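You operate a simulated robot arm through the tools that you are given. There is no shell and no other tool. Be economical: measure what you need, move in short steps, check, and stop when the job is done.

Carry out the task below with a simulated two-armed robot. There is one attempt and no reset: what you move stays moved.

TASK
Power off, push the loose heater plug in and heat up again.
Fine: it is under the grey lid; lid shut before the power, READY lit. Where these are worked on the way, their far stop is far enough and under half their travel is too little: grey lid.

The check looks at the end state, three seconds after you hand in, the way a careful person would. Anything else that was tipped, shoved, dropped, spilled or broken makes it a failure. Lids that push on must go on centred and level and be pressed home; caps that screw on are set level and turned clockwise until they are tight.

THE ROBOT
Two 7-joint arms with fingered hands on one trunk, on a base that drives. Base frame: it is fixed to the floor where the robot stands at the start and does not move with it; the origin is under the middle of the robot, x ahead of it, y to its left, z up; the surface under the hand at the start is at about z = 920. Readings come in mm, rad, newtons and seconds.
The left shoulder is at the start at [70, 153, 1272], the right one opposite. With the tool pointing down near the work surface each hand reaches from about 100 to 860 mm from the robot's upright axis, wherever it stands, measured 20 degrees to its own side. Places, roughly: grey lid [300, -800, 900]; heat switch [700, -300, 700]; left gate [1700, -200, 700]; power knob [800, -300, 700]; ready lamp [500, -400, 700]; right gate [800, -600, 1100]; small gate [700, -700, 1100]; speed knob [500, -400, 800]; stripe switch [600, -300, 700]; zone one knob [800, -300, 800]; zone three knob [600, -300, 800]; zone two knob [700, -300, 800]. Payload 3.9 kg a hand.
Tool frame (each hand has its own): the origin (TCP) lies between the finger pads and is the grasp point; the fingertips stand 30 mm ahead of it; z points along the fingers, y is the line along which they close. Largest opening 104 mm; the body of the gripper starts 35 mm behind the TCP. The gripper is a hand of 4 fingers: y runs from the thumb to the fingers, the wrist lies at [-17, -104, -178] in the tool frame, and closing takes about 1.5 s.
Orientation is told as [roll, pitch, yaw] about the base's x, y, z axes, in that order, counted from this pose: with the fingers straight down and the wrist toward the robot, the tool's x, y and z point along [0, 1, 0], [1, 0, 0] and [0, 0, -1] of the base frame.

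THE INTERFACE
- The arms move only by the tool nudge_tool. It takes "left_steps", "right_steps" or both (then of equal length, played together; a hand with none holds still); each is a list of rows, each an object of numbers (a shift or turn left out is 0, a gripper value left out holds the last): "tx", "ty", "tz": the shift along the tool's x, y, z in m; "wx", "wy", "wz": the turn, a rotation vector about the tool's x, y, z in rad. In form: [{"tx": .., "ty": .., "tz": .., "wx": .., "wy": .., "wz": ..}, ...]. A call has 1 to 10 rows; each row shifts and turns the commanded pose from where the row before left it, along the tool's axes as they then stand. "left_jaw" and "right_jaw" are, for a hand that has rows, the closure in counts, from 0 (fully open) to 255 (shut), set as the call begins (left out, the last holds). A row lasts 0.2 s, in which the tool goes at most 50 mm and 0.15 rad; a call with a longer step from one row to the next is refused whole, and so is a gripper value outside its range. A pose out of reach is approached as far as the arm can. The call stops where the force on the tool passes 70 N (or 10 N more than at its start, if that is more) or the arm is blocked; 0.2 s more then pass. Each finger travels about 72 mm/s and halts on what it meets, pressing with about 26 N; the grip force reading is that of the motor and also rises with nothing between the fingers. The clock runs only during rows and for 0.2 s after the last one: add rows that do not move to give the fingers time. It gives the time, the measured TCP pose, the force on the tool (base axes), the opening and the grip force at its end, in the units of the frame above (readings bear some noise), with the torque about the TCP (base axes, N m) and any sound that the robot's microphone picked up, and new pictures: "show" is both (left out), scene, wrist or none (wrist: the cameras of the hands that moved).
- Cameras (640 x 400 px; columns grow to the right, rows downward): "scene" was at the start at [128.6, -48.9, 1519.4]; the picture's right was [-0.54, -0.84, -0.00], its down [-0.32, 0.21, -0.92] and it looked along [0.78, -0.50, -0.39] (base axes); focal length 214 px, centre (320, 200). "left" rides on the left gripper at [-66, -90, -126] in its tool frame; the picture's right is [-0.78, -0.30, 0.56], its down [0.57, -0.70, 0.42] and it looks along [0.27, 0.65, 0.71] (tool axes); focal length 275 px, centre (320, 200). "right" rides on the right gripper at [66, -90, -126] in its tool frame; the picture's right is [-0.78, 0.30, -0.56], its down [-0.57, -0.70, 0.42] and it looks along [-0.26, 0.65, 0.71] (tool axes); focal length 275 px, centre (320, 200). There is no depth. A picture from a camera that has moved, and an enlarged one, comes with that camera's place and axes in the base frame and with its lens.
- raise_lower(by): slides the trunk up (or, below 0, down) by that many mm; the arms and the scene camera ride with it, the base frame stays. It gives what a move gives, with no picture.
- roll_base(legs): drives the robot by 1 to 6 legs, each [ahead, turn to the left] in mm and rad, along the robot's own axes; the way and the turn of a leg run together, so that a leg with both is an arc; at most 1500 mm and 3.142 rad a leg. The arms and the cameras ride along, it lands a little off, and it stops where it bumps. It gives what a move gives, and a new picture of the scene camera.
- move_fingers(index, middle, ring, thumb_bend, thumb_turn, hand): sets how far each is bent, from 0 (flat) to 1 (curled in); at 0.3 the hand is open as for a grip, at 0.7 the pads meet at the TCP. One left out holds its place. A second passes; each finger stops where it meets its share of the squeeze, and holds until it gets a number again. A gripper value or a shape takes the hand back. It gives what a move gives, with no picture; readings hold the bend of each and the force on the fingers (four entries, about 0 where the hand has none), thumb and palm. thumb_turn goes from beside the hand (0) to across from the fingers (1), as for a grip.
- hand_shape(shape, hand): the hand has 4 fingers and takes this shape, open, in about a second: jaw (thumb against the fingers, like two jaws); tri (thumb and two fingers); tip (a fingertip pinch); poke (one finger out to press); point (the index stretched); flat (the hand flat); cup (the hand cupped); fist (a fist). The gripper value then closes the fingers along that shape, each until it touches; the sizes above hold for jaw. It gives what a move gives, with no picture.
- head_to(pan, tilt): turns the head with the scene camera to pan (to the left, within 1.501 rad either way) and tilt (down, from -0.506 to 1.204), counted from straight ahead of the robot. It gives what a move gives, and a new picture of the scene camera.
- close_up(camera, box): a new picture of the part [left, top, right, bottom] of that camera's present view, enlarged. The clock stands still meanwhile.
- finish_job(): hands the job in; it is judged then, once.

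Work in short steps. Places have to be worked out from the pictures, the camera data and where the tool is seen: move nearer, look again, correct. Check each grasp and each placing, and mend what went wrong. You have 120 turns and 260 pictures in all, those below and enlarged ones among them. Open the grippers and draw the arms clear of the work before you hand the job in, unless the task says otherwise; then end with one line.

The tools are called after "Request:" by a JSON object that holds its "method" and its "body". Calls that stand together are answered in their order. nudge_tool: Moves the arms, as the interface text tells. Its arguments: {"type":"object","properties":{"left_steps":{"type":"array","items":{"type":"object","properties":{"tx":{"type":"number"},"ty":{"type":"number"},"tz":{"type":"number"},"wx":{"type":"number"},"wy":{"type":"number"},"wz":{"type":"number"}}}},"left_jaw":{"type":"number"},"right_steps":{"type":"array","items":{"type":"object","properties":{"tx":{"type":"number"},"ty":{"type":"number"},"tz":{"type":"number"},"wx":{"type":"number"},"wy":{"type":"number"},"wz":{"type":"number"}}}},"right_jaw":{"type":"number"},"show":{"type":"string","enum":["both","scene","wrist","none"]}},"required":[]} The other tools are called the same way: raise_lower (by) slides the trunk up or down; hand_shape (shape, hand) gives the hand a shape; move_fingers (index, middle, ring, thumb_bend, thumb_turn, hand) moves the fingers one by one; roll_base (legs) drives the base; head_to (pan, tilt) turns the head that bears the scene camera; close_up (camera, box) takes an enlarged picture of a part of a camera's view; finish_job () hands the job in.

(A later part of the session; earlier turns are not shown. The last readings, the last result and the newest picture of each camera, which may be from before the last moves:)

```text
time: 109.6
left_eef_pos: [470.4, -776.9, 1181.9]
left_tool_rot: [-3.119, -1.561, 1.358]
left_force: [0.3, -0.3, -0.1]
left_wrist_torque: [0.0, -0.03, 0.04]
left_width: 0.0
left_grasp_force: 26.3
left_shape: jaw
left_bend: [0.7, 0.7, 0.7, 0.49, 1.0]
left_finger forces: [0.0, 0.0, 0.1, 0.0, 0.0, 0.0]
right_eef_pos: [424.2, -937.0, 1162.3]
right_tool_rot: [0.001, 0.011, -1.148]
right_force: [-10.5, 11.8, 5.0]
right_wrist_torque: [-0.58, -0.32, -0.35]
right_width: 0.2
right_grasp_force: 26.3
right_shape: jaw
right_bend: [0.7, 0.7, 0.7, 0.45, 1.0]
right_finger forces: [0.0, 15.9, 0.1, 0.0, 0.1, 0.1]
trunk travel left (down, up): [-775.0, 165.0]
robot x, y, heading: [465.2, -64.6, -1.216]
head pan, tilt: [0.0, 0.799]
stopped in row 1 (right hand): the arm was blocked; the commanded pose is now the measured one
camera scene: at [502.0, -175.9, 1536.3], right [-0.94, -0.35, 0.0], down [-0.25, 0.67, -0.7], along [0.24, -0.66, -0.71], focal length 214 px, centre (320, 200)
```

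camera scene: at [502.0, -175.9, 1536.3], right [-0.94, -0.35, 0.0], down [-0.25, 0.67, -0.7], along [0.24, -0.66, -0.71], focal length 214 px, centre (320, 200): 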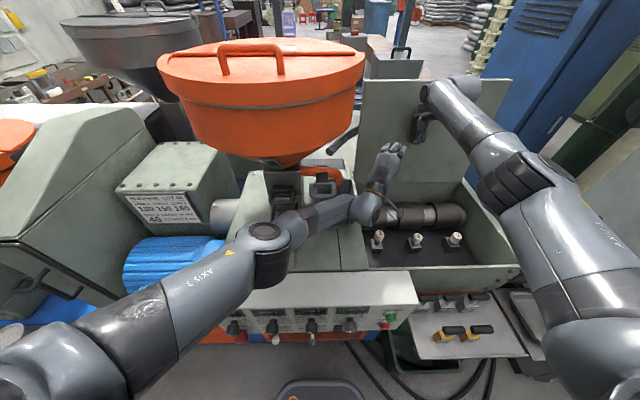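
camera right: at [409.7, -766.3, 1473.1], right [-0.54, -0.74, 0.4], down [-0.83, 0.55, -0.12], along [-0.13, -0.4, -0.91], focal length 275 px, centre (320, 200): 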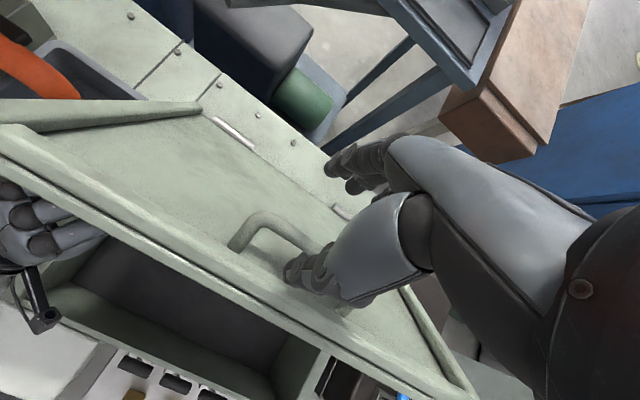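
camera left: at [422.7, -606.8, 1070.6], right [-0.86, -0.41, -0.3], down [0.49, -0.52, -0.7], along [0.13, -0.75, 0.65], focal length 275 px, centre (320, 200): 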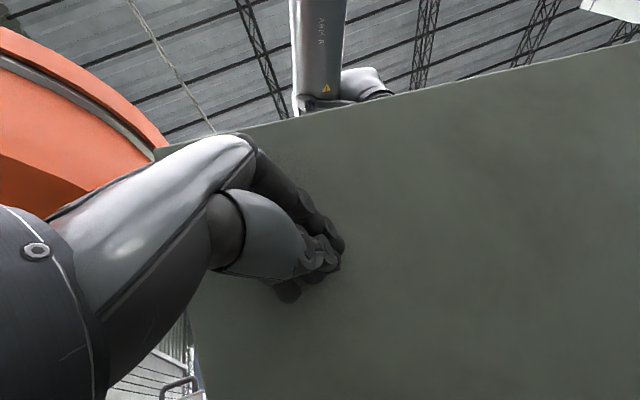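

The withdrawal was blocked in its first row, probably by the wrist and elbow configuration. I'll try again in small steps.

Request:
{"method": "nudge_tool", "body": {"right_steps": [{"ty": -0.015}, {"ty": -0.015}, {"ty": -0.02}, {"ty": -0.02}, {"ty": -0.02}], "show": "scene"}}

```text
time: 110.8
left_eef_pos: [472.8, -779.0, 1178.7]
left_tool_rot: [2.769, -1.562, 1.761]
left_force: [0.4, 0.8, 0.1]
left_wrist_torque: [-0.01, 0.03, 0.02]
left_width: 0.3
left_grasp_force: 25.6
left_shape: jaw
left_bend: [0.7, 0.7, 0.7, 0.49, 1.0]
left_finger forces: [0.1, 0.1, 0.0, 0.1, 0.1, 0.0]
right_eef_pos: [386.1, -857.6, 1158.6]
right_tool_rot: [0.007, 0.016, -1.141]
right_force: [-0.7, 0.4, 0.4]
right_wrist_torque: [0.0, 0.0, 0.03]
right_width: 0.1
right_grasp_force: 26.5
right_shape: jaw
right_bend: [0.7, 0.7, 0.7, 0.45, 1.0]
right_finger forces: [0.0, 0.1, 0.0, 0.0, 0.0, 0.0]
trunk travel left (down, up): [-775.0, 165.0]
robot x, y, heading: [461.6, -64.3, -1.21]
head pan, tilt: [0.0, 0.799]
camera scene: at [499.0, -178.9, 1534.7], right [-0.94, -0.35, 0.0], down [-0.25, 0.67, -0.7], along [0.25, -0.66, -0.71], focal length 214 px, centre (320, 200)
```

scene: 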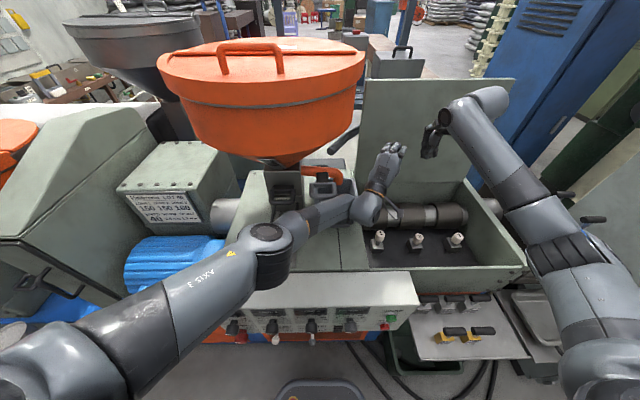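

The lid stays open past vertical on its own. I'll withdraw the left hand along its approach and look at the plugs.

Request:
{"method": "nudge_tool", "body": {"left_steps": [{"tz": -0.04}, {"tz": -0.045}, {"tz": -0.045}, {"tz": -0.045}, {"tz": -0.045}, {"tz": -0.045}, {"tx": 0.03}, {"tx": 0.03}], "show": "scene"}}

Request:
{"method": "close_up", "body": {"camera": "scene", "box": [350, 180, 530, 292]}}

```text
time: 112.6
left_eef_pos: [588.8, -534.5, 1174.3]
left_tool_rot: [-2.597, -1.568, 0.842]
left_force: [0.5, 0.8, -0.4]
left_wrist_torque: [-0.03, 0.01, -0.02]
left_width: 0.1
left_grasp_force: 26.7
left_shape: jaw
left_bend: [0.7, 0.7, 0.7, 0.49, 1.0]
left_finger forces: [0.0, 0.0, 0.1, 0.0, 0.1, 0.1]
right_eef_pos: [393.8, -862.5, 1155.7]
right_tool_rot: [0.003, 0.023, -1.142]
right_force: [0.3, -0.1, 0.9]
right_wrist_torque: [0.01, -0.02, 0.03]
right_width: 0.1
right_grasp_force: 26.5
right_shape: jaw
right_bend: [0.7, 0.7, 0.7, 0.45, 1.0]
right_finger forces: [0.1, 0.0, 0.1, 0.1, 0.0, 0.0]
trunk travel left (down, up): [-775.0, 165.0]
robot x, y, heading: [461.8, -66.1, -1.208]
head pan, tilt: [0.0, 0.799]
camera scene: at [509.1, -186.2, 1533.9], right [-0.93, -0.36, 0.0], down [-0.26, 0.67, -0.7], along [0.25, -0.65, -0.72], focal length 214 px, centre (320, 200)
```

scene: 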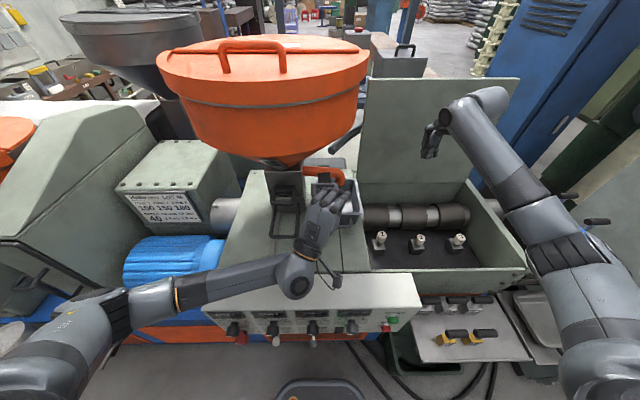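

```text
3.56 times, centred on (440, 236) of scene
camera zoom: at [509.1, -186.2, 1533.9], right [-0.93, -0.36, 0.0], down [-0.26, 0.67, -0.7], along [0.25, -0.65, -0.72], focal length 763 px, centre (-107, 72)
```

zoom: 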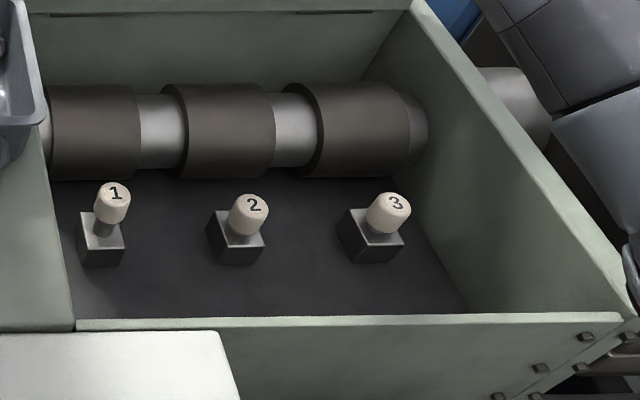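

Plug 1 stands higher than 2 and 3, so it is the loose one and it matches ZONE 1 reading 25. I'll move the right hand over plug 1 and refine its position with the wrist camera.

Request:
{"method": "nudge_tool", "body": {"right_steps": [{"tx": 0.0265, "ty": -0.028, "tz": 0.01}, {"tx": 0.0265, "ty": -0.028, "tz": 0.01}, {"tx": 0.0265, "ty": -0.028, "tz": 0.01}, {"tx": 0.0265, "ty": -0.028, "tz": 0.01, "wz": -0.06}], "show": "both"}}

```text
time: 113.6
left_eef_pos: [586.7, -535.3, 1173.6]
left_tool_rot: [-2.823, -1.566, 1.071]
left_force: [-0.5, 0.8, 0.0]
left_wrist_torque: [-0.01, 0.07, 0.03]
left_width: 0.0
left_grasp_force: 26.4
left_shape: jaw
left_bend: [0.7, 0.7, 0.7, 0.49, 1.0]
left_finger forces: [0.1, 0.0, 0.0, 0.0, 0.0, 0.0]
right_eef_pos: [444.5, -713.9, 1119.8]
right_tool_rot: [0.006, 0.02, -1.083]
right_force: [0.5, 0.1, -0.8]
right_wrist_torque: [0.0, -0.01, -0.03]
right_width: 0.1
right_grasp_force: 25.9
right_shape: jaw
right_bend: [0.7, 0.7, 0.7, 0.45, 1.0]
right_finger forces: [0.0, 0.1, 0.0, 0.1, 0.1, 0.0]
trunk travel left (down, up): [-775.0, 165.0]
robot x, y, heading: [461.7, -63.4, -1.207]
head pan, tilt: [0.0, 0.799]
camera scene: at [508.1, -184.9, 1534.1], right [-0.93, -0.35, 0.0], down [-0.25, 0.67, -0.7], along [0.25, -0.65, -0.72], focal length 214 px, centre (320, 200)
camera right: at [461.4, -604.5, 1247.0], right [-0.54, -0.64, 0.55], down [-0.84, 0.36, -0.41], along [0.07, -0.68, -0.73], focal length 275 px, centre (320, 200)
```

scene: 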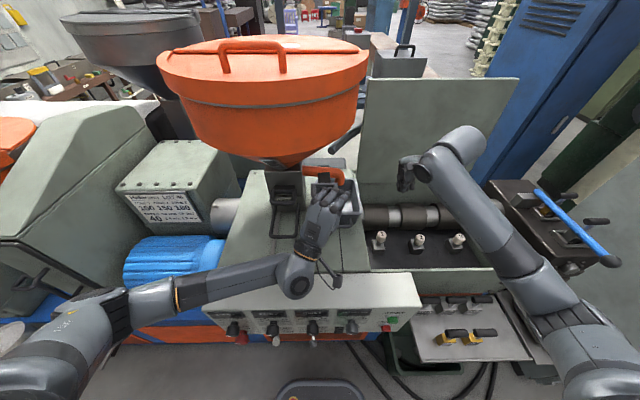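
right: 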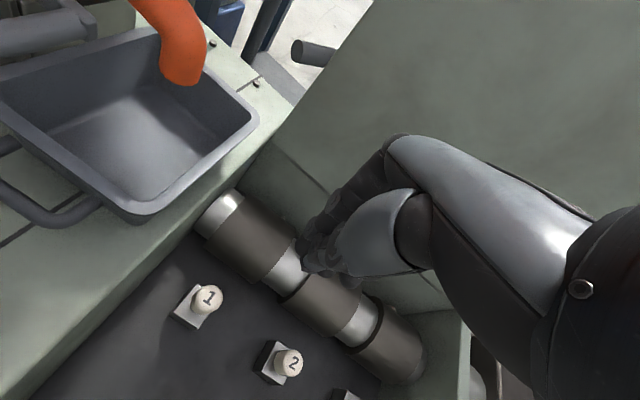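

Triangulation puts plug 1's top at (459,-701,882). I'll align the closed fingertips above it and come down to about 40 mm above.

Request:
{"method": "nudge_tool", "body": {"right_steps": [{"tx": 0.0184, "ty": -0.0043}, {"wz": 0.12}, {"tz": 0.045}, {"tz": 0.045}, {"tz": 0.045}, {"tz": 0.035}], "show": "both"}}

Request:
{"method": "close_up", "body": {"camera": "scene", "box": [350, 180, 530, 292]}}

```text
time: 115.0
left_eef_pos: [587.1, -535.4, 1173.0]
left_tool_rot: [-2.673, -1.567, 0.922]
left_force: [0.4, -0.1, 0.3]
left_wrist_torque: [0.0, 0.05, -0.03]
left_width: 0.0
left_grasp_force: 25.9
left_shape: jaw
left_bend: [0.7, 0.7, 0.7, 0.49, 1.0]
left_finger forces: [0.0, 0.1, 0.0, 0.0, 0.1, 0.0]
right_eef_pos: [456.1, -700.8, 947.4]
right_tool_rot: [0.002, 0.023, -1.203]
right_force: [-0.5, -0.7, -0.2]
right_wrist_torque: [0.0, 0.0, -0.04]
right_width: 0.2
right_grasp_force: 25.6
right_shape: jaw
right_bend: [0.7, 0.7, 0.7, 0.45, 1.0]
right_finger forces: [0.1, 0.0, 0.1, 0.1, 0.1, 0.0]
trunk travel left (down, up): [-775.0, 165.0]
robot x, y, heading: [464.9, -65.3, -1.209]
head pan, tilt: [0.0, 0.799]
camera scene: at [508.0, -186.8, 1533.9], right [-0.93, -0.35, 0.0], down [-0.25, 0.67, -0.7], along [0.25, -0.65, -0.72], focal length 214 px, centre (320, 200)
camera right: at [486.7, -595.5, 1072.8], right [-0.61, -0.57, 0.55], down [-0.79, 0.46, -0.41], along [-0.02, -0.68, -0.73], focal length 275 px, centre (320, 200)
```

scene: 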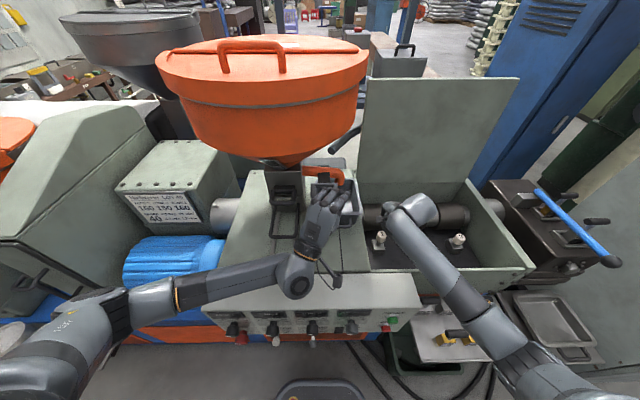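
right: 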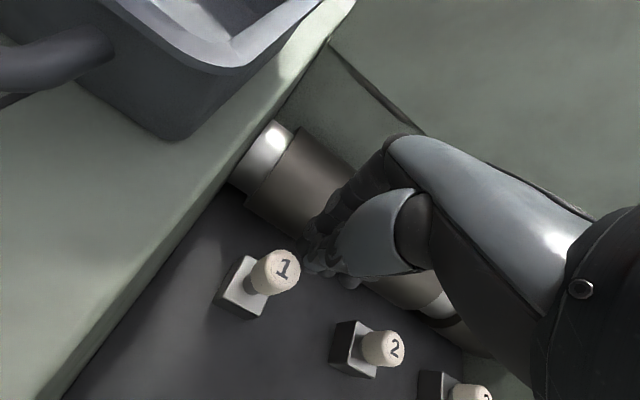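

```text
3.56 times, centred on (440, 236) of scene
camera zoom: at [508.0, -186.8, 1533.9], right [-0.93, -0.35, 0.0], down [-0.25, 0.67, -0.7], along [0.25, -0.65, -0.72], focal length 763 px, centre (-107, 72)
```

zoom: 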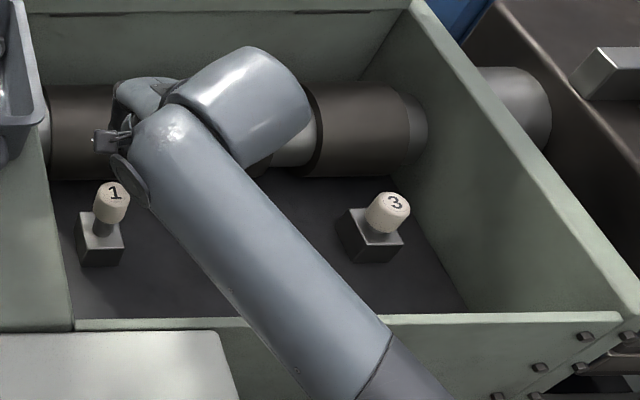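

The fingertips are a few mm right of plug 1. I'll shift 6 mm left and press down gradually.

Request:
{"method": "nudge_tool", "body": {"right_steps": [{"tx": 0.006, "ty": -0.002}, {"tz": 0.012}, {"tz": 0.01}, {"tz": 0.01}], "show": "wrist"}}

```text
time: 116.0
left_eef_pos: [587.5, -535.7, 1173.6]
left_tool_rot: [-2.684, -1.566, 0.932]
left_force: [0.1, -0.3, 0.1]
left_wrist_torque: [0.0, -0.01, 0.0]
left_width: 0.0
left_grasp_force: 25.7
left_shape: jaw
left_bend: [0.7, 0.7, 0.7, 0.49, 1.0]
left_finger forces: [0.0, 0.0, 0.0, 0.0, 0.0, 0.0]
right_eef_pos: [463.6, -695.9, 914.9]
right_tool_rot: [0.003, 0.022, -1.202]
right_force: [1.7, 0.3, 0.2]
right_wrist_torque: [0.0, -0.03, -0.01]
right_width: 0.0
right_grasp_force: 26.4
right_shape: jaw
right_bend: [0.7, 0.7, 0.7, 0.45, 1.0]
right_finger forces: [0.0, 0.1, 0.1, 0.1, 0.1, 0.1]
trunk travel left (down, up): [-775.0, 165.0]
robot x, y, heading: [463.8, -66.1, -1.21]
head pan, tilt: [0.0, 0.799]
camera right: at [492.6, -590.2, 1041.3], right [-0.61, -0.57, 0.55], down [-0.79, 0.46, -0.41], along [-0.02, -0.68, -0.73], focal length 275 px, centre (320, 200)
```

right: 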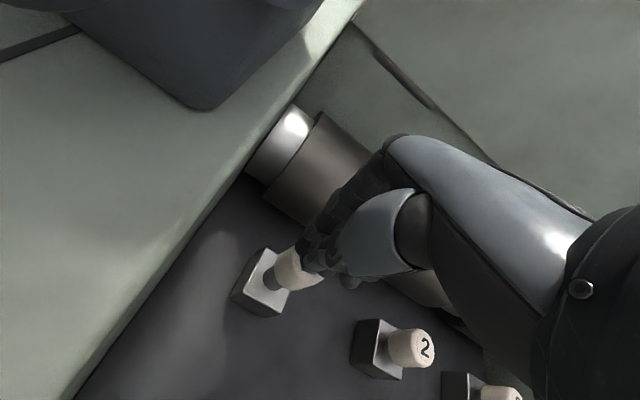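

Fingertips are now right over plug 1's cap with no contact yet. I'll press on in small steps.

Request:
{"method": "nudge_tool", "body": {"right_steps": [{"tz": 0.008}, {"tz": 0.008}, {"tz": 0.008}, {"tz": 0.006}], "show": "wrist"}}

```text
time: 117.0
left_eef_pos: [587.6, -535.1, 1174.4]
left_tool_rot: [-2.672, -1.568, 0.919]
left_force: [-0.6, -0.5, -0.4]
left_wrist_torque: [0.0, -0.06, 0.01]
left_width: 0.0
left_grasp_force: 26.2
left_shape: jaw
left_bend: [0.7, 0.7, 0.7, 0.49, 1.0]
left_finger forces: [0.1, 0.1, 0.0, 0.0, 0.0, 0.0]
right_eef_pos: [462.3, -695.2, 884.5]
right_tool_rot: [0.002, 0.022, -1.202]
right_force: [0.5, -0.4, 0.7]
right_wrist_torque: [0.04, -0.04, -0.01]
right_width: 0.0
right_grasp_force: 26.2
right_shape: jaw
right_bend: [0.7, 0.7, 0.7, 0.45, 1.0]
right_finger forces: [0.1, 0.1, 0.0, 0.0, 0.0, 0.0]
trunk travel left (down, up): [-775.0, 165.0]
robot x, y, heading: [456.6, -65.4, -1.21]
head pan, tilt: [0.0, 0.799]
camera right: at [492.8, -589.6, 1010.5], right [-0.61, -0.57, 0.55], down [-0.79, 0.46, -0.41], along [-0.02, -0.68, -0.73], focal length 275 px, centre (320, 200)
```

right: 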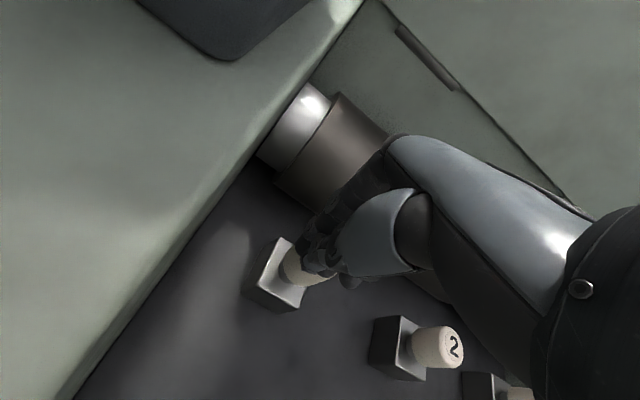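

There's still no contact at z 884. I'll check from the scene camera and zoom the wrist view before going further.

Request:
{"method": "close_up", "body": {"camera": "scene", "box": [350, 180, 450, 260]}}

Request:
{"method": "close_up", "body": {"camera": "right", "box": [220, 180, 420, 340]}}

```text
5.00 times, centred on (400, 220) of scene
camera zoom: at [508.4, -186.3, 1533.9], right [-0.93, -0.35, 0.0], down [-0.25, 0.67, -0.7], along [0.25, -0.65, -0.72], focal length 1072 px, centre (-80, 100)
```

zoom: 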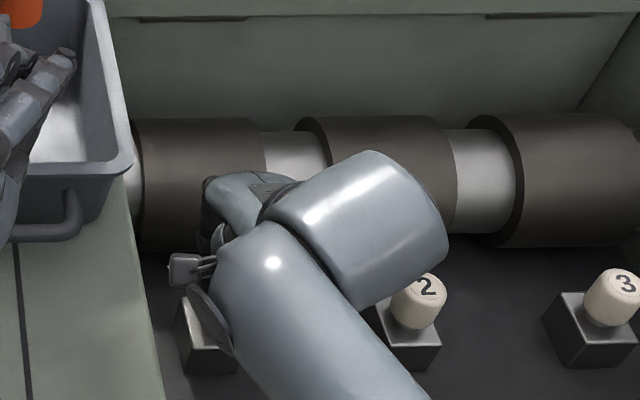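

```text
2.50 times, centred on (320, 260) of right
camera zoom: at [492.8, -589.6, 1010.5], right [-0.61, -0.57, 0.55], down [-0.79, 0.46, -0.41], along [-0.02, -0.68, -0.73], focal length 688 px, centre (320, 50)
```

zoom: 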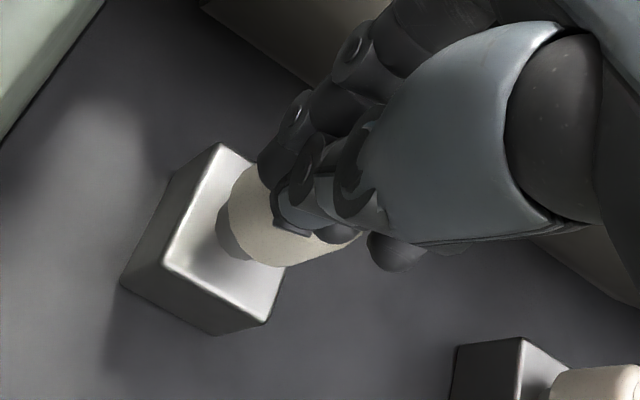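

The cap is still just below the fingertips. I'll continue down, stopping on force.

Request:
{"method": "nudge_tool", "body": {"right_steps": [{"tz": 0.006}, {"tz": 0.006}, {"tz": 0.006}], "show": "wrist"}}

```text
time: 117.8
left_eef_pos: [587.1, -531.6, 1176.2]
left_tool_rot: [-3.029, -1.563, 1.279]
left_force: [-0.2, -0.1, -0.2]
left_wrist_torque: [-0.04, 0.01, -0.02]
left_width: 0.1
left_grasp_force: 26.2
left_shape: jaw
left_bend: [0.7, 0.7, 0.7, 0.49, 1.0]
left_finger forces: [0.0, 0.1, 0.0, 0.0, 0.0, 0.1]
right_eef_pos: [462.4, -694.3, 873.7]
right_tool_rot: [0.0, 0.008, -1.202]
right_force: [-2.8, -2.3, 26.4]
right_wrist_torque: [-0.24, -0.05, -0.02]
right_width: 0.0
right_grasp_force: 26.0
right_shape: jaw
right_bend: [0.7, 0.7, 0.7, 0.45, 1.0]
right_finger forces: [49.5, 0.0, 0.0, 0.0, 0.0, 0.0]
trunk travel left (down, up): [-775.0, 165.0]
robot x, y, heading: [463.4, -62.5, -1.212]
head pan, tilt: [0.0, 0.799]
camera right: at [492.7, -586.8, 998.0], right [-0.62, -0.56, 0.55], down [-0.79, 0.45, -0.42], along [-0.02, -0.69, -0.72], focal length 275 px, centre (320, 200)
```

right: 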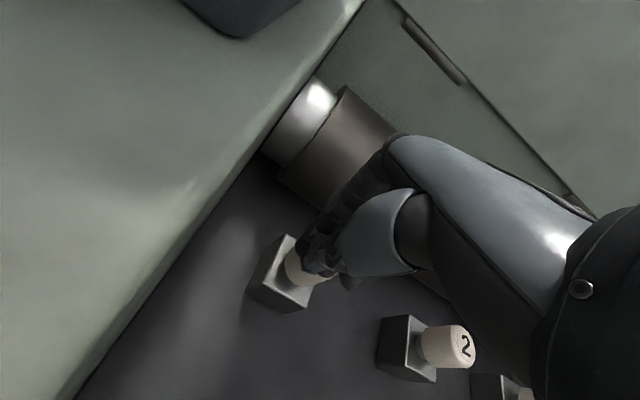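

Contact: 26 N with the index finger on the cap. I'll keep pressing.

Request:
{"method": "nudge_tool", "body": {"right_steps": [{"tz": 0.006}, {"tz": 0.006}, {"tz": 0.006}, {"tz": 0.006}], "show": "wrist"}}

```text
time: 118.5
left_eef_pos: [586.3, -530.1, 1174.6]
left_tool_rot: [-3.017, -1.563, 1.264]
left_force: [-0.3, 0.0, 0.0]
left_wrist_torque: [-0.01, -0.01, 0.0]
left_width: 0.1
left_grasp_force: 25.9
left_shape: jaw
left_bend: [0.7, 0.7, 0.7, 0.49, 1.0]
left_finger forces: [0.0, 0.1, 0.1, 0.1, 0.0, 0.1]
right_eef_pos: [466.6, -701.1, 871.2]
right_tool_rot: [0.001, -0.022, -1.198]
right_force: [-5.0, 16.9, 35.3]
right_wrist_torque: [0.7, 0.44, -0.08]
right_width: 0.0
right_grasp_force: 26.1
right_shape: jaw
right_bend: [0.7, 0.7, 0.7, 0.45, 1.0]
right_finger forces: [0.0, 0.0, 0.1, 0.0, 65.7, 0.1]
trunk travel left (down, up): [-775.0, 165.0]
robot x, y, heading: [462.1, -65.3, -1.214]
head pan, tilt: [0.0, 0.799]
stopped in row 3 (right hand): the force on the tool passed its limit at 72 N (the readings are from after the stop); the commanded pose is now the measured one
camera right: at [495.1, -589.2, 993.6], right [-0.62, -0.55, 0.56], down [-0.79, 0.44, -0.44], along [-0.01, -0.71, -0.7], focal length 275 px, centre (320, 200)
```

right: 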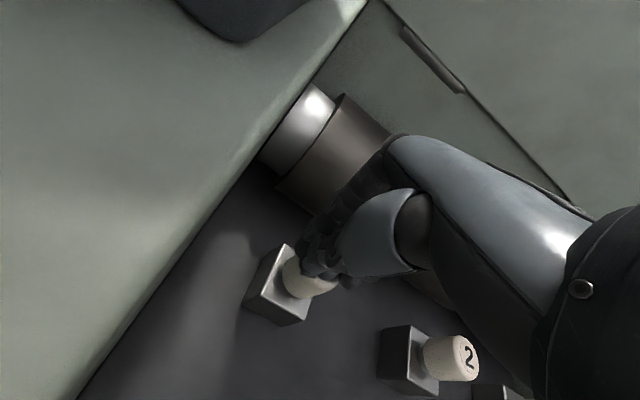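

The thumb took the load and the hand slid forward a little. I'll lift off and inspect how far the plug went.

Request:
{"method": "nudge_tool", "body": {"right_steps": [{"tz": -0.03}, {"tz": -0.04}, {"tx": -0.03}, {"tx": -0.04}], "show": "wrist"}}

Request:
{"method": "close_up", "body": {"camera": "scene", "box": [350, 190, 500, 284]}}

```text
time: 119.5
left_eef_pos: [584.9, -537.3, 1172.0]
left_tool_rot: [-2.91, -1.569, 1.157]
left_force: [0.1, -0.6, 0.7]
left_wrist_torque: [0.0, 0.01, 0.01]
left_width: 0.0
left_grasp_force: 25.8
left_shape: jaw
left_bend: [0.7, 0.7, 0.7, 0.49, 1.0]
left_finger forces: [0.0, 0.0, 0.0, 0.0, 0.0, 0.0]
right_eef_pos: [398.5, -730.0, 936.3]
right_tool_rot: [0.003, -0.009, -1.202]
right_force: [-0.2, 0.2, 0.9]
right_wrist_torque: [-0.02, -0.01, 0.02]
right_width: 0.0
right_grasp_force: 25.9
right_shape: jaw
right_bend: [0.7, 0.7, 0.7, 0.45, 1.0]
right_finger forces: [0.0, 0.0, 0.1, 0.0, 0.1, 0.1]
trunk travel left (down, up): [-775.0, 165.0]
robot x, y, heading: [461.0, -61.9, -1.215]
head pan, tilt: [0.0, 0.799]
camera right: at [426.6, -621.3, 1060.5], right [-0.62, -0.55, 0.56], down [-0.79, 0.44, -0.43], along [-0.01, -0.7, -0.71], focal length 275 px, centre (320, 200)
```

right: 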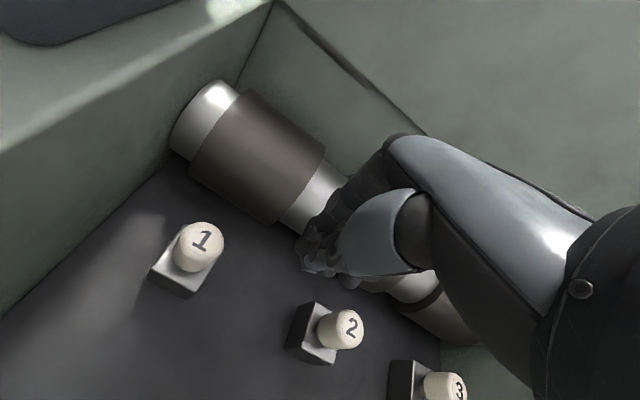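

```text
4.26 times, centred on (425, 237) of scene
camera zoom: at [505.8, -188.2, 1533.8], right [-0.94, -0.35, 0.0], down [-0.25, 0.67, -0.7], along [0.25, -0.65, -0.72], focal length 913 px, centre (-127, 43)
```

zoom: 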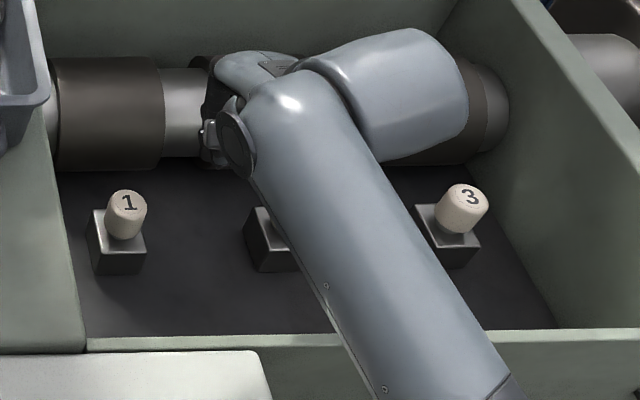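

Plug 1 now looks as low as plug 3. I'll raise the hand clear and compare all three closely.

Request:
{"method": "nudge_tool", "body": {"right_steps": [{"tz": -0.045}, {"tz": -0.045}, {"tz": -0.045}, {"tz": -0.045, "tx": -0.02}, {"tx": -0.045}, {"tx": -0.045}], "show": "none"}}

Request:
{"method": "close_up", "body": {"camera": "scene", "box": [360, 220, 480, 280]}}

Request:
{"method": "close_up", "body": {"camera": "right", "box": [0, 150, 320, 400]}}

```text
time: 121.0
left_eef_pos: [585.0, -536.6, 1173.9]
left_tool_rot: [-2.926, -1.569, 1.172]
left_force: [0.7, 0.4, 0.3]
left_wrist_torque: [-0.05, -0.02, 0.01]
left_width: 0.0
left_grasp_force: 25.6
left_shape: jaw
left_bend: [0.7, 0.7, 0.7, 0.49, 1.0]
left_finger forces: [0.0, 0.1, 0.1, 0.0, 0.0, 0.1]
right_eef_pos: [292.7, -763.9, 1119.0]
right_tool_rot: [0.001, -0.008, -1.2]
right_force: [-0.2, 0.3, -0.8]
right_wrist_torque: [-0.02, -0.02, 0.02]
right_width: 0.2
right_grasp_force: 25.8
right_shape: jaw
right_bend: [0.7, 0.7, 0.7, 0.45, 1.0]
right_finger forces: [0.1, 0.1, 0.0, 0.0, 0.0, 0.1]
trunk travel left (down, up): [-775.0, 165.0]
robot x, y, heading: [458.9, -62.4, -1.21]
head pan, tilt: [0.0, 0.799]
```

```text
5.33 times, centred on (420, 250) of scene
camera zoom: at [506.2, -187.1, 1533.9], right [-0.94, -0.35, 0.0], down [-0.25, 0.67, -0.7], along [0.25, -0.65, -0.72], focal length 1144 px, centre (-213, -67)
```

zoom: 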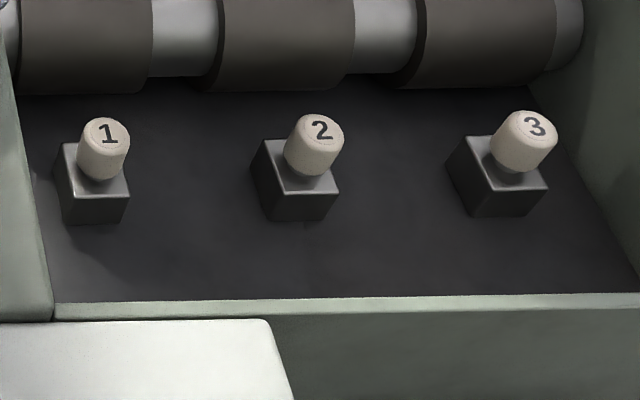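

```text
1.60 times, centred on (160, 275) of right
camera zoom: at [321.2, -654.6, 1242.5], right [-0.62, -0.55, 0.56], down [-0.79, 0.44, -0.43], along [-0.01, -0.71, -0.71], focal length 440 px, centre (576, 80)
```

zoom: 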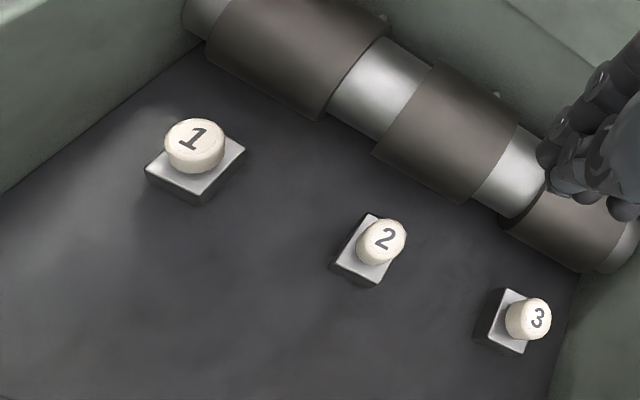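

Plugs 1, 2 and 3 now stand equally high (105 px each), so plug 1 is home. Next I close the lid. I'll open the right hand, raise it above the lid and pitch it forward to hook over the top edge.

Request:
{"method": "nudge_tool", "body": {"right_steps": [{"tx": 0.02, "tz": -0.044}, {"tx": 0.02, "tz": -0.044}, {"tx": 0.02, "tz": -0.044}, {"tx": 0.02, "tz": -0.044}, {"tx": 0.02, "tz": -0.044}, {"tx": 0.02, "tz": -0.044}, {"wx": -0.125}, {"wx": -0.125}, {"wx": -0.125}, {"wx": -0.125}], "right_jaw": 0, "show": "both"}}

```text
time: 123.2
left_eef_pos: [586.0, -535.3, 1174.3]
left_tool_rot: [-2.823, -1.567, 1.071]
left_force: [-1.2, -0.3, 0.0]
left_wrist_torque: [0.05, 0.0, 0.0]
left_width: 0.0
left_grasp_force: 26.1
left_shape: jaw
left_bend: [0.7, 0.7, 0.7, 0.49, 1.0]
left_finger forces: [0.0, 0.0, 0.1, 0.0, 0.0, 0.0]
right_eef_pos: [406.1, -718.8, 1378.3]
right_tool_rot: [0.0, -0.511, -1.199]
right_force: [-0.5, 0.4, 0.5]
right_wrist_torque: [0.0, -0.01, 0.01]
right_width: 103.5
right_grasp_force: 0.1
right_shape: jaw
right_bend: [0.3, 0.3, 0.3, 0.3, 0.97]
right_finger forces: [0.0, 0.0, 0.0, 0.1, 0.0, 0.1]
trunk travel left (down, up): [-775.0, 165.0]
robot x, y, heading: [462.1, -67.9, -1.209]
head pan, tilt: [0.0, 0.799]
camera scene: at [507.1, -186.4, 1534.0], right [-0.94, -0.35, 0.0], down [-0.25, 0.67, -0.7], along [0.25, -0.65, -0.72], focal length 214 px, centre (320, 200)
camera right: at [417.1, -563.5, 1443.4], right [-0.73, -0.27, 0.63], down [-0.68, 0.17, -0.71], along [0.09, -0.95, -0.31], focal length 275 px, centre (320, 200)
```

scene: 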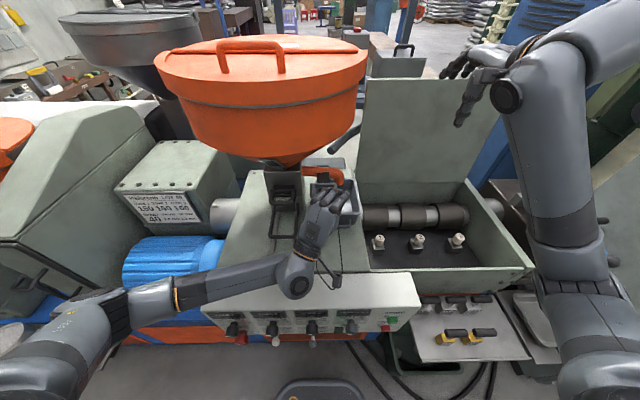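
right: 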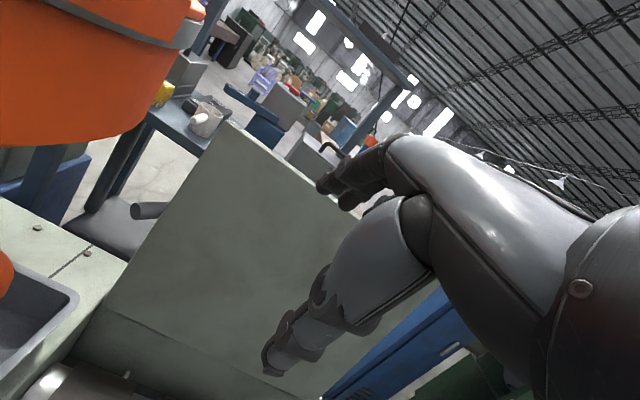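

The lid's top edge is located at 879 mm forward, z≈1311. I'll move the open hand above and over it.

Request:
{"method": "nudge_tool", "body": {"right_steps": [{"ty": 0.0376, "tz": 0.0161}, {"ty": 0.0376, "tz": 0.0161}, {"ty": 0.0376, "tz": 0.0161}, {"ty": 0.0376, "tz": 0.0161}, {"ty": 0.0376, "tz": 0.0161}, {"ty": 0.0376, "tz": 0.0161}, {"ty": 0.0376, "tz": 0.0161}], "show": "both"}}

```text
time: 124.8
left_eef_pos: [589.8, -535.5, 1174.0]
left_tool_rot: [-2.437, -1.563, 0.686]
left_force: [0.6, 0.1, 0.5]
left_wrist_torque: [0.02, 0.0, 0.01]
left_width: 0.0
left_grasp_force: 25.9
left_shape: jaw
left_bend: [0.7, 0.7, 0.7, 0.49, 1.0]
left_finger forces: [0.1, 0.0, 0.0, 0.0, 0.0, 0.0]
right_eef_pos: [511.9, -983.7, 1408.5]
right_tool_rot: [-0.005, -0.51, -1.195]
right_force: [0.8, -0.8, -1.2]
right_wrist_torque: [-0.01, 0.02, -0.05]
right_width: 104.0
right_grasp_force: 0.1
right_shape: jaw
right_bend: [0.3, 0.3, 0.3, 0.3, 0.97]
right_finger forces: [0.0, 0.0, 0.0, 0.1, 0.0, 0.0]
trunk travel left (down, up): [-775.0, 165.0]
robot x, y, heading: [460.3, -65.4, -1.211]
head pan, tilt: [0.0, 0.799]
camera scene: at [511.9, -185.3, 1533.7], right [-0.94, -0.35, 0.0], down [-0.26, 0.67, -0.7], along [0.24, -0.65, -0.72], focal length 214 px, centre (320, 200)
camera right: at [522.6, -828.0, 1472.8], right [-0.72, -0.27, 0.63], down [-0.68, 0.17, -0.71], along [0.09, -0.95, -0.31], focal length 275 px, centre (320, 200)
```

scene: 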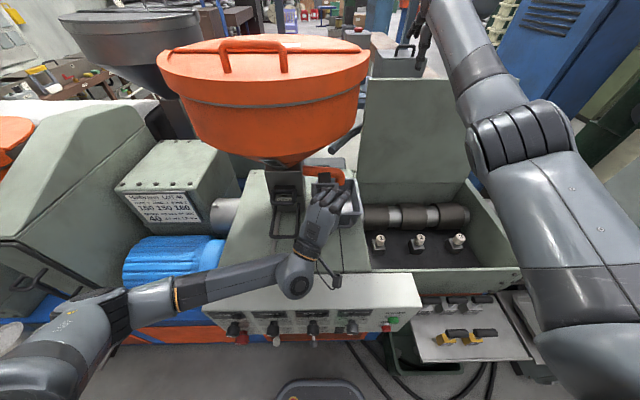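
right: 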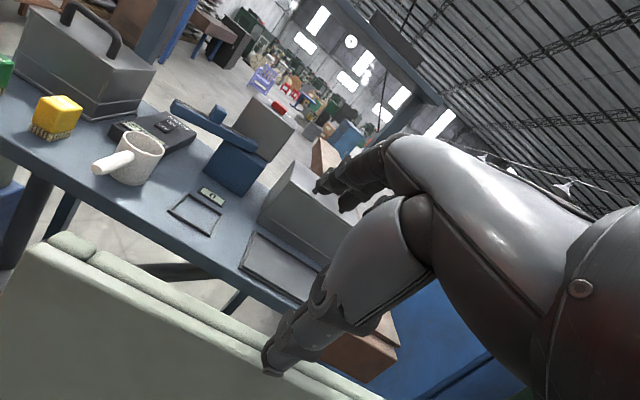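

The edge lies right below, between thumb and fingers. I'll lower straight down 95 mm and close.

Request:
{"method": "nudge_tool", "body": {"right_steps": [{"ty": -0.0163, "tz": 0.0291}, {"ty": -0.0163, "tz": 0.0291}, {"ty": -0.0135, "tz": 0.024}], "show": "wrist"}}

Request:
{"method": "nudge_tool", "body": {"right_steps": [{}, {}, {}, {}, {}, {}, {}], "right_jaw": 255, "show": "wrist"}}

```text
time: 125.5
left_eef_pos: [587.9, -535.2, 1174.3]
left_tool_rot: [-2.721, -1.567, 0.967]
left_force: [-0.1, -1.0, -0.8]
left_wrist_torque: [0.01, 0.03, 0.01]
left_width: 0.1
left_grasp_force: 26.1
left_shape: jaw
left_bend: [0.7, 0.7, 0.7, 0.49, 1.0]
left_finger forces: [0.0, 0.1, 0.1, 0.0, 0.0, 0.0]
right_eef_pos: [506.4, -986.3, 1314.3]
right_tool_rot: [0.002, -0.508, -1.2]
right_force: [-0.4, 0.4, -0.6]
right_wrist_torque: [0.0, 0.0, -0.01]
right_width: 103.9
right_grasp_force: 0.1
right_shape: jaw
right_bend: [0.3, 0.3, 0.3, 0.3, 0.97]
right_finger forces: [0.0, 0.1, 0.0, 0.0, 0.0, 0.1]
trunk travel left (down, up): [-775.0, 165.0]
robot x, y, heading: [459.5, -67.4, -1.211]
head pan, tilt: [0.0, 0.799]
camera right: at [517.6, -831.1, 1378.8], right [-0.73, -0.27, 0.63], down [-0.68, 0.17, -0.71], along [0.09, -0.95, -0.31], focal length 275 px, centre (320, 200)
```

right: 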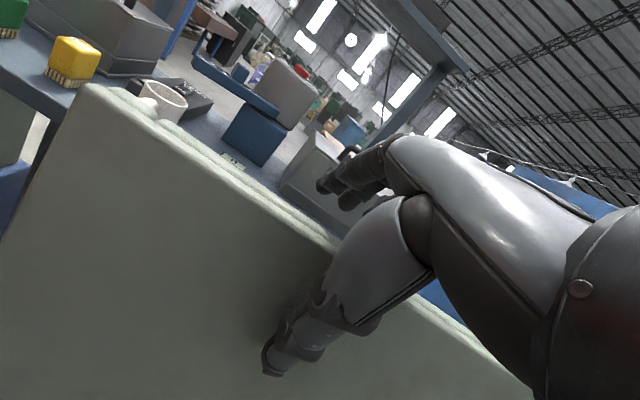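

```text
time: 127.2
left_eef_pos: [585.3, -533.4, 1174.2]
left_tool_rot: [3.14, -1.564, 1.39]
left_force: [-1.4, 0.6, -0.5]
left_wrist_torque: [-0.01, 0.01, 0.0]
left_width: 0.1
left_grasp_force: 25.7
left_shape: jaw
left_bend: [0.7, 0.7, 0.7, 0.49, 1.0]
left_finger forces: [0.1, 0.0, 0.1, 0.0, 0.1, 0.1]
right_eef_pos: [504.3, -983.9, 1313.2]
right_tool_rot: [0.001, -0.503, -1.201]
right_force: [-6.2, 18.6, -12.6]
right_wrist_torque: [0.66, 0.24, -0.02]
right_width: 34.0
right_grasp_force: 26.3
right_shape: jaw
right_bend: [0.7, 0.7, 0.7, 0.48, 0.98]
right_finger forces: [3.4, 0.0, 0.1, 0.0, 21.3, 0.0]
trunk travel left (down, up): [-775.0, 165.0]
robot x, y, heading: [458.1, -68.6, -1.209]
head pan, tilt: [0.0, 0.799]
camera right: at [515.4, -828.8, 1378.3], right [-0.73, -0.27, 0.63], down [-0.68, 0.17, -0.71], along [0.08, -0.95, -0.31], focal length 275 px, centre (320, 200)
```

right: 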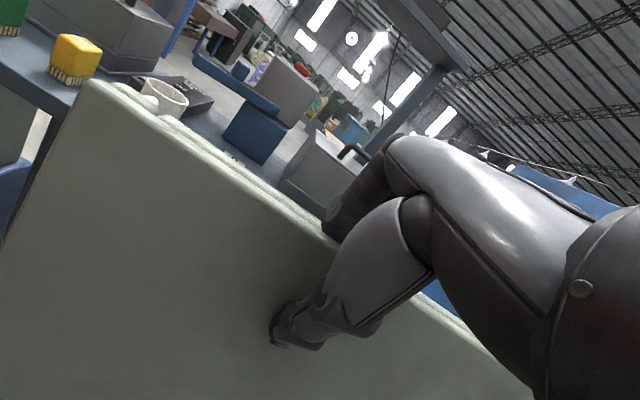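

The hand grips over the edge (34 mm). I'll pull the lid back toward me gently.

Request:
{"method": "nudge_tool", "body": {"right_steps": [{"ty": -0.0176, "tz": -0.0096}, {"ty": -0.0176, "tz": -0.0096}, {"ty": -0.0176, "tz": -0.0096}, {"ty": -0.0176, "tz": -0.0096}, {"ty": -0.0176, "tz": -0.0096}], "show": "both"}}

```text
time: 128.3
left_eef_pos: [585.4, -536.5, 1173.4]
left_tool_rot: [-2.836, -1.568, 1.083]
left_force: [0.6, -0.5, 0.3]
left_wrist_torque: [0.01, -0.02, 0.05]
left_width: 0.0
left_grasp_force: 26.3
left_shape: jaw
left_bend: [0.7, 0.7, 0.7, 0.49, 1.0]
left_finger forces: [0.0, 0.0, 0.0, 0.0, 0.0, 0.0]
right_eef_pos: [469.9, -893.2, 1309.2]
right_tool_rot: [0.001, -0.505, -1.201]
right_force: [-4.8, -3.4, -4.4]
right_wrist_torque: [0.0, 0.11, 0.03]
right_width: 28.8
right_grasp_force: 25.3
right_shape: jaw
right_bend: [0.7, 0.7, 0.7, 0.56, 1.0]
right_finger forces: [8.2, 2.6, 0.0, 0.0, 10.9, 0.0]
trunk travel left (down, up): [-775.0, 165.0]
robot x, y, heading: [462.1, -65.8, -1.209]
head pan, tilt: [0.0, 0.799]
camera scene: at [505.9, -188.4, 1533.7], right [-0.94, -0.35, 0.0], down [-0.25, 0.67, -0.7], along [0.25, -0.65, -0.72], focal length 214 px, centre (320, 200)
camera right: at [481.8, -739.4, 1374.7], right [-0.73, -0.27, 0.63], down [-0.68, 0.17, -0.71], along [0.08, -0.95, -0.31], focal length 275 px, centre (320, 200)
```

scene: 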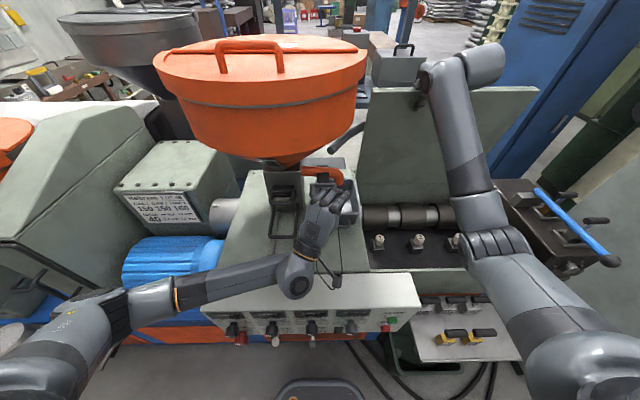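
right: 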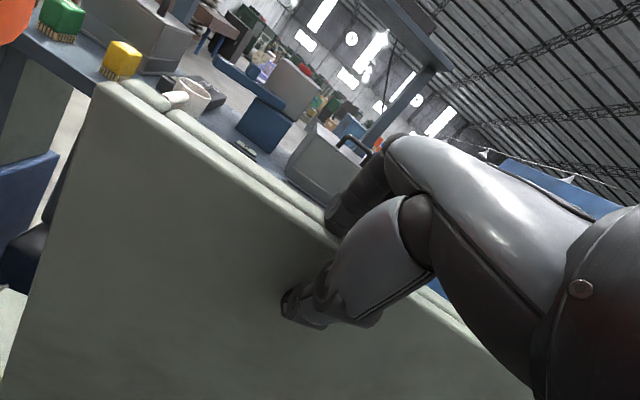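

The pull worked and the lid is now at about 83°. I'll lower it on a controlled arc, rotating the hand with it.

Request:
{"method": "nudge_tool", "body": {"right_steps": [{"ty": -0.0305, "tz": -0.0115, "wx": -0.087}, {"ty": -0.0305, "tz": -0.0115, "wx": -0.087}, {"ty": -0.0305, "tz": -0.0115, "wx": -0.087}], "show": "scene"}}

```text
time: 129.2
left_eef_pos: [583.8, -537.3, 1173.0]
left_tool_rot: [-2.99, -1.569, 1.237]
left_force: [-0.7, -0.1, -0.1]
left_wrist_torque: [0.01, -0.01, 0.03]
left_width: 0.0
left_grasp_force: 26.4
left_shape: jaw
left_bend: [0.7, 0.7, 0.7, 0.49, 1.0]
left_finger forces: [0.0, 0.1, 0.0, 0.1, 0.0, 0.0]
right_eef_pos: [435.0, -806.4, 1287.6]
right_tool_rot: [0.003, -0.763, -1.204]
right_force: [-6.9, -5.1, -10.7]
right_wrist_torque: [0.0, 0.17, -0.05]
right_width: 28.8
right_grasp_force: 25.8
right_shape: jaw
right_bend: [0.7, 0.7, 0.7, 0.56, 1.0]
right_finger forces: [7.9, 2.2, 0.0, 0.0, 11.9, 0.1]
trunk travel left (down, up): [-775.0, 165.0]
robot x, y, heading: [463.3, -63.1, -1.211]
head pan, tilt: [0.0, 0.799]
camera scene: at [504.9, -189.4, 1533.7], right [-0.94, -0.35, 0.0], down [-0.25, 0.67, -0.7], along [0.25, -0.65, -0.72], focal length 214 px, centre (320, 200)
```

scene: 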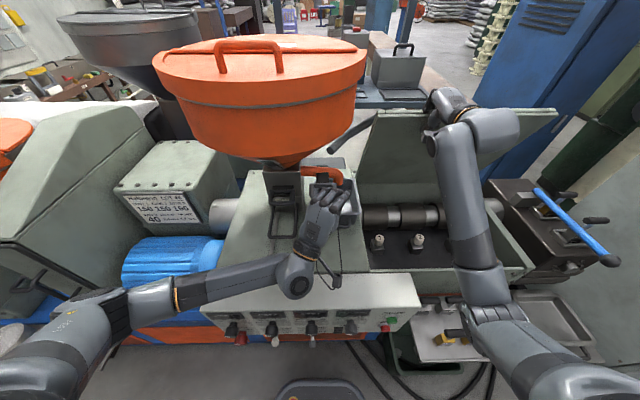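

Forces are low and the lid is at about 68°. I'll continue.

Request:
{"method": "nudge_tool", "body": {"right_steps": [{"ty": -0.0305, "tz": -0.0115, "wx": -0.087}, {"ty": -0.0305, "tz": -0.0115, "wx": -0.087}, {"ty": -0.0305, "tz": -0.0115, "wx": -0.087}, {"ty": -0.0305, "tz": -0.0115, "wx": -0.087}], "show": "scene"}}

```text
time: 130.2
left_eef_pos: [585.7, -539.3, 1172.8]
left_tool_rot: [-2.144, -1.572, 0.392]
left_force: [0.4, 0.1, 0.7]
left_wrist_torque: [0.01, 0.0, 0.02]
left_width: 0.2
left_grasp_force: 25.8
left_shape: jaw
left_bend: [0.7, 0.7, 0.7, 0.49, 1.0]
left_finger forces: [0.0, 0.0, 0.0, 0.0, 0.0, 0.0]
right_eef_pos: [395.7, -700.9, 1219.6]
right_tool_rot: [0.007, -1.112, -1.207]
right_force: [-6.7, -6.9, -11.4]
right_wrist_torque: [0.09, 0.22, -0.08]
right_width: 29.0
right_grasp_force: 25.9
right_shape: jaw
right_bend: [0.7, 0.7, 0.7, 0.56, 1.0]
right_finger forces: [7.0, 1.5, 0.0, 0.0, 13.3, 0.0]
trunk travel left (down, up): [-775.0, 165.0]
robot x, y, heading: [462.4, -64.0, -1.21]
head pan, tilt: [0.0, 0.799]
camera scene: at [505.5, -190.8, 1533.5], right [-0.94, -0.35, 0.0], down [-0.25, 0.67, -0.7], along [0.25, -0.65, -0.72], focal length 214 px, centre (320, 200)
```

scene: 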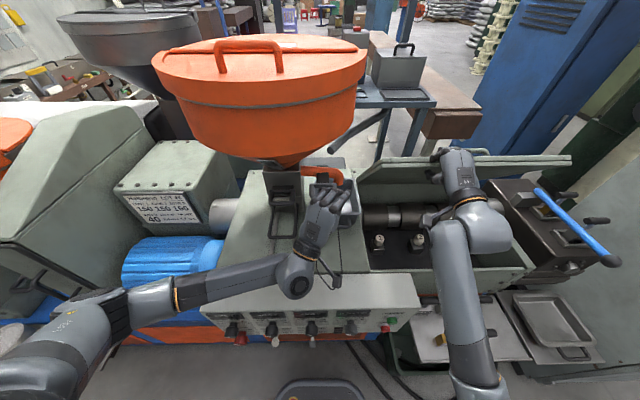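

The lid is at about 48°. Four more rows bring it to about 28°.

Request:
{"method": "nudge_tool", "body": {"right_steps": [{"ty": -0.0305, "tz": -0.0115, "wx": -0.087}, {"ty": -0.0305, "tz": -0.0115, "wx": -0.087}, {"ty": -0.0305, "tz": -0.0115, "wx": -0.087}, {"ty": -0.0305, "tz": -0.0115, "wx": -0.087}], "show": "both"}}

```text
time: 131.2
left_eef_pos: [584.8, -538.6, 1172.9]
left_tool_rot: [-2.954, -1.571, 1.2]
left_force: [0.5, 0.6, -0.6]
left_wrist_torque: [-0.01, 0.01, -0.02]
left_width: 0.1
left_grasp_force: 26.5
left_shape: jaw
left_bend: [0.7, 0.7, 0.7, 0.49, 1.0]
left_finger forces: [0.0, 0.1, 0.0, 0.0, 0.0, 0.0]
right_eef_pos: [368.6, -623.6, 1122.9]
right_tool_rot: [0.038, -1.462, -1.239]
right_force: [-10.3, -8.7, -7.6]
right_wrist_torque: [0.15, 0.28, -0.19]
right_width: 29.0
right_grasp_force: 25.7
right_shape: jaw
right_bend: [0.7, 0.7, 0.7, 0.56, 1.0]
right_finger forces: [8.1, 1.7, 0.0, 0.0, 13.8, 0.1]
trunk travel left (down, up): [-775.0, 165.0]
robot x, y, heading: [458.2, -66.3, -1.214]
head pan, tilt: [0.0, 0.799]
camera scene: at [504.4, -191.0, 1533.6], right [-0.94, -0.35, 0.0], down [-0.25, 0.67, -0.7], along [0.25, -0.65, -0.72], focal length 214 px, centre (320, 200)
camera right: at [381.3, -473.4, 1045.5], right [-0.91, 0.21, 0.35], down [-0.41, -0.53, -0.75], along [0.03, -0.82, 0.56], focal length 275 px, centre (320, 200)
```

scene: 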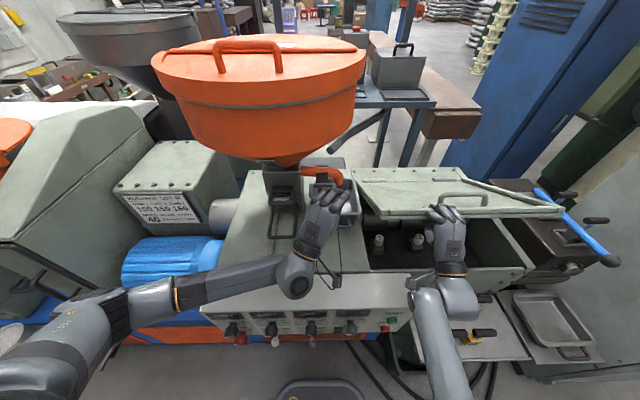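
right: 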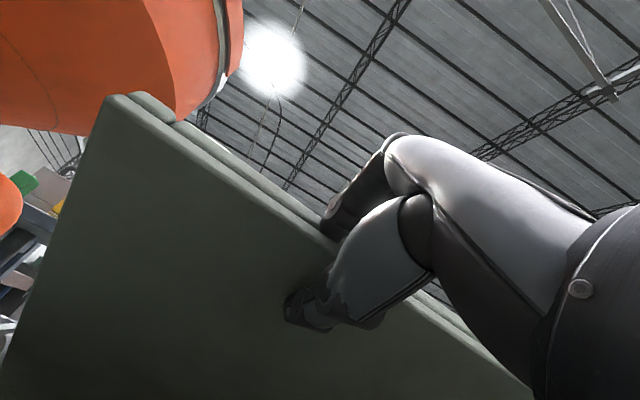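

About 28° and well behaved. Two more rows to about 18°, with less hand rotation to keep the wrist clear.

Request:
{"method": "nudge_tool", "body": {"right_steps": [{"ty": -0.0305, "tz": -0.0105, "wx": -0.07}, {"ty": -0.0305, "tz": -0.0095, "wx": -0.07}, {"ty": -0.025, "tz": -0.006, "wx": -0.05}], "show": "scene"}}

```text
time: 131.9
left_eef_pos: [582.5, -531.8, 1177.8]
left_tool_rot: [2.701, -1.563, 1.833]
left_force: [-0.2, -0.1, 0.5]
left_wrist_torque: [0.0, -0.01, -0.02]
left_width: 0.0
left_grasp_force: 25.9
left_shape: jaw
left_bend: [0.7, 0.7, 0.7, 0.49, 1.0]
left_finger forces: [0.0, 0.0, 0.1, 0.0, 0.0, 0.0]
right_eef_pos: [356.2, -589.8, 1046.2]
right_tool_rot: [3.058, -1.468, 2.029]
right_force: [-28.1, -8.9, 64.5]
right_wrist_torque: [11.78, 1.8, 3.42]
right_width: 30.9
right_grasp_force: 26.0
right_shape: jaw
right_bend: [0.7, 0.7, 0.7, 0.53, 1.0]
right_finger forces: [4.5, 0.3, 0.0, 0.0, 14.3, 0.1]
trunk travel left (down, up): [-775.0, 165.0]
robot x, y, heading: [458.9, -64.6, -1.211]
head pan, tilt: [0.0, 0.799]
camera scene: at [501.4, -181.0, 1536.2], right [-0.94, -0.35, 0.0], down [-0.25, 0.67, -0.7], along [0.25, -0.66, -0.71], focal length 214 px, centre (320, 200)
```

scene: 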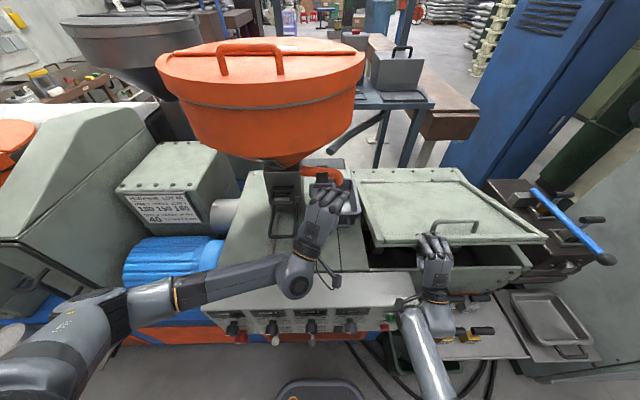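

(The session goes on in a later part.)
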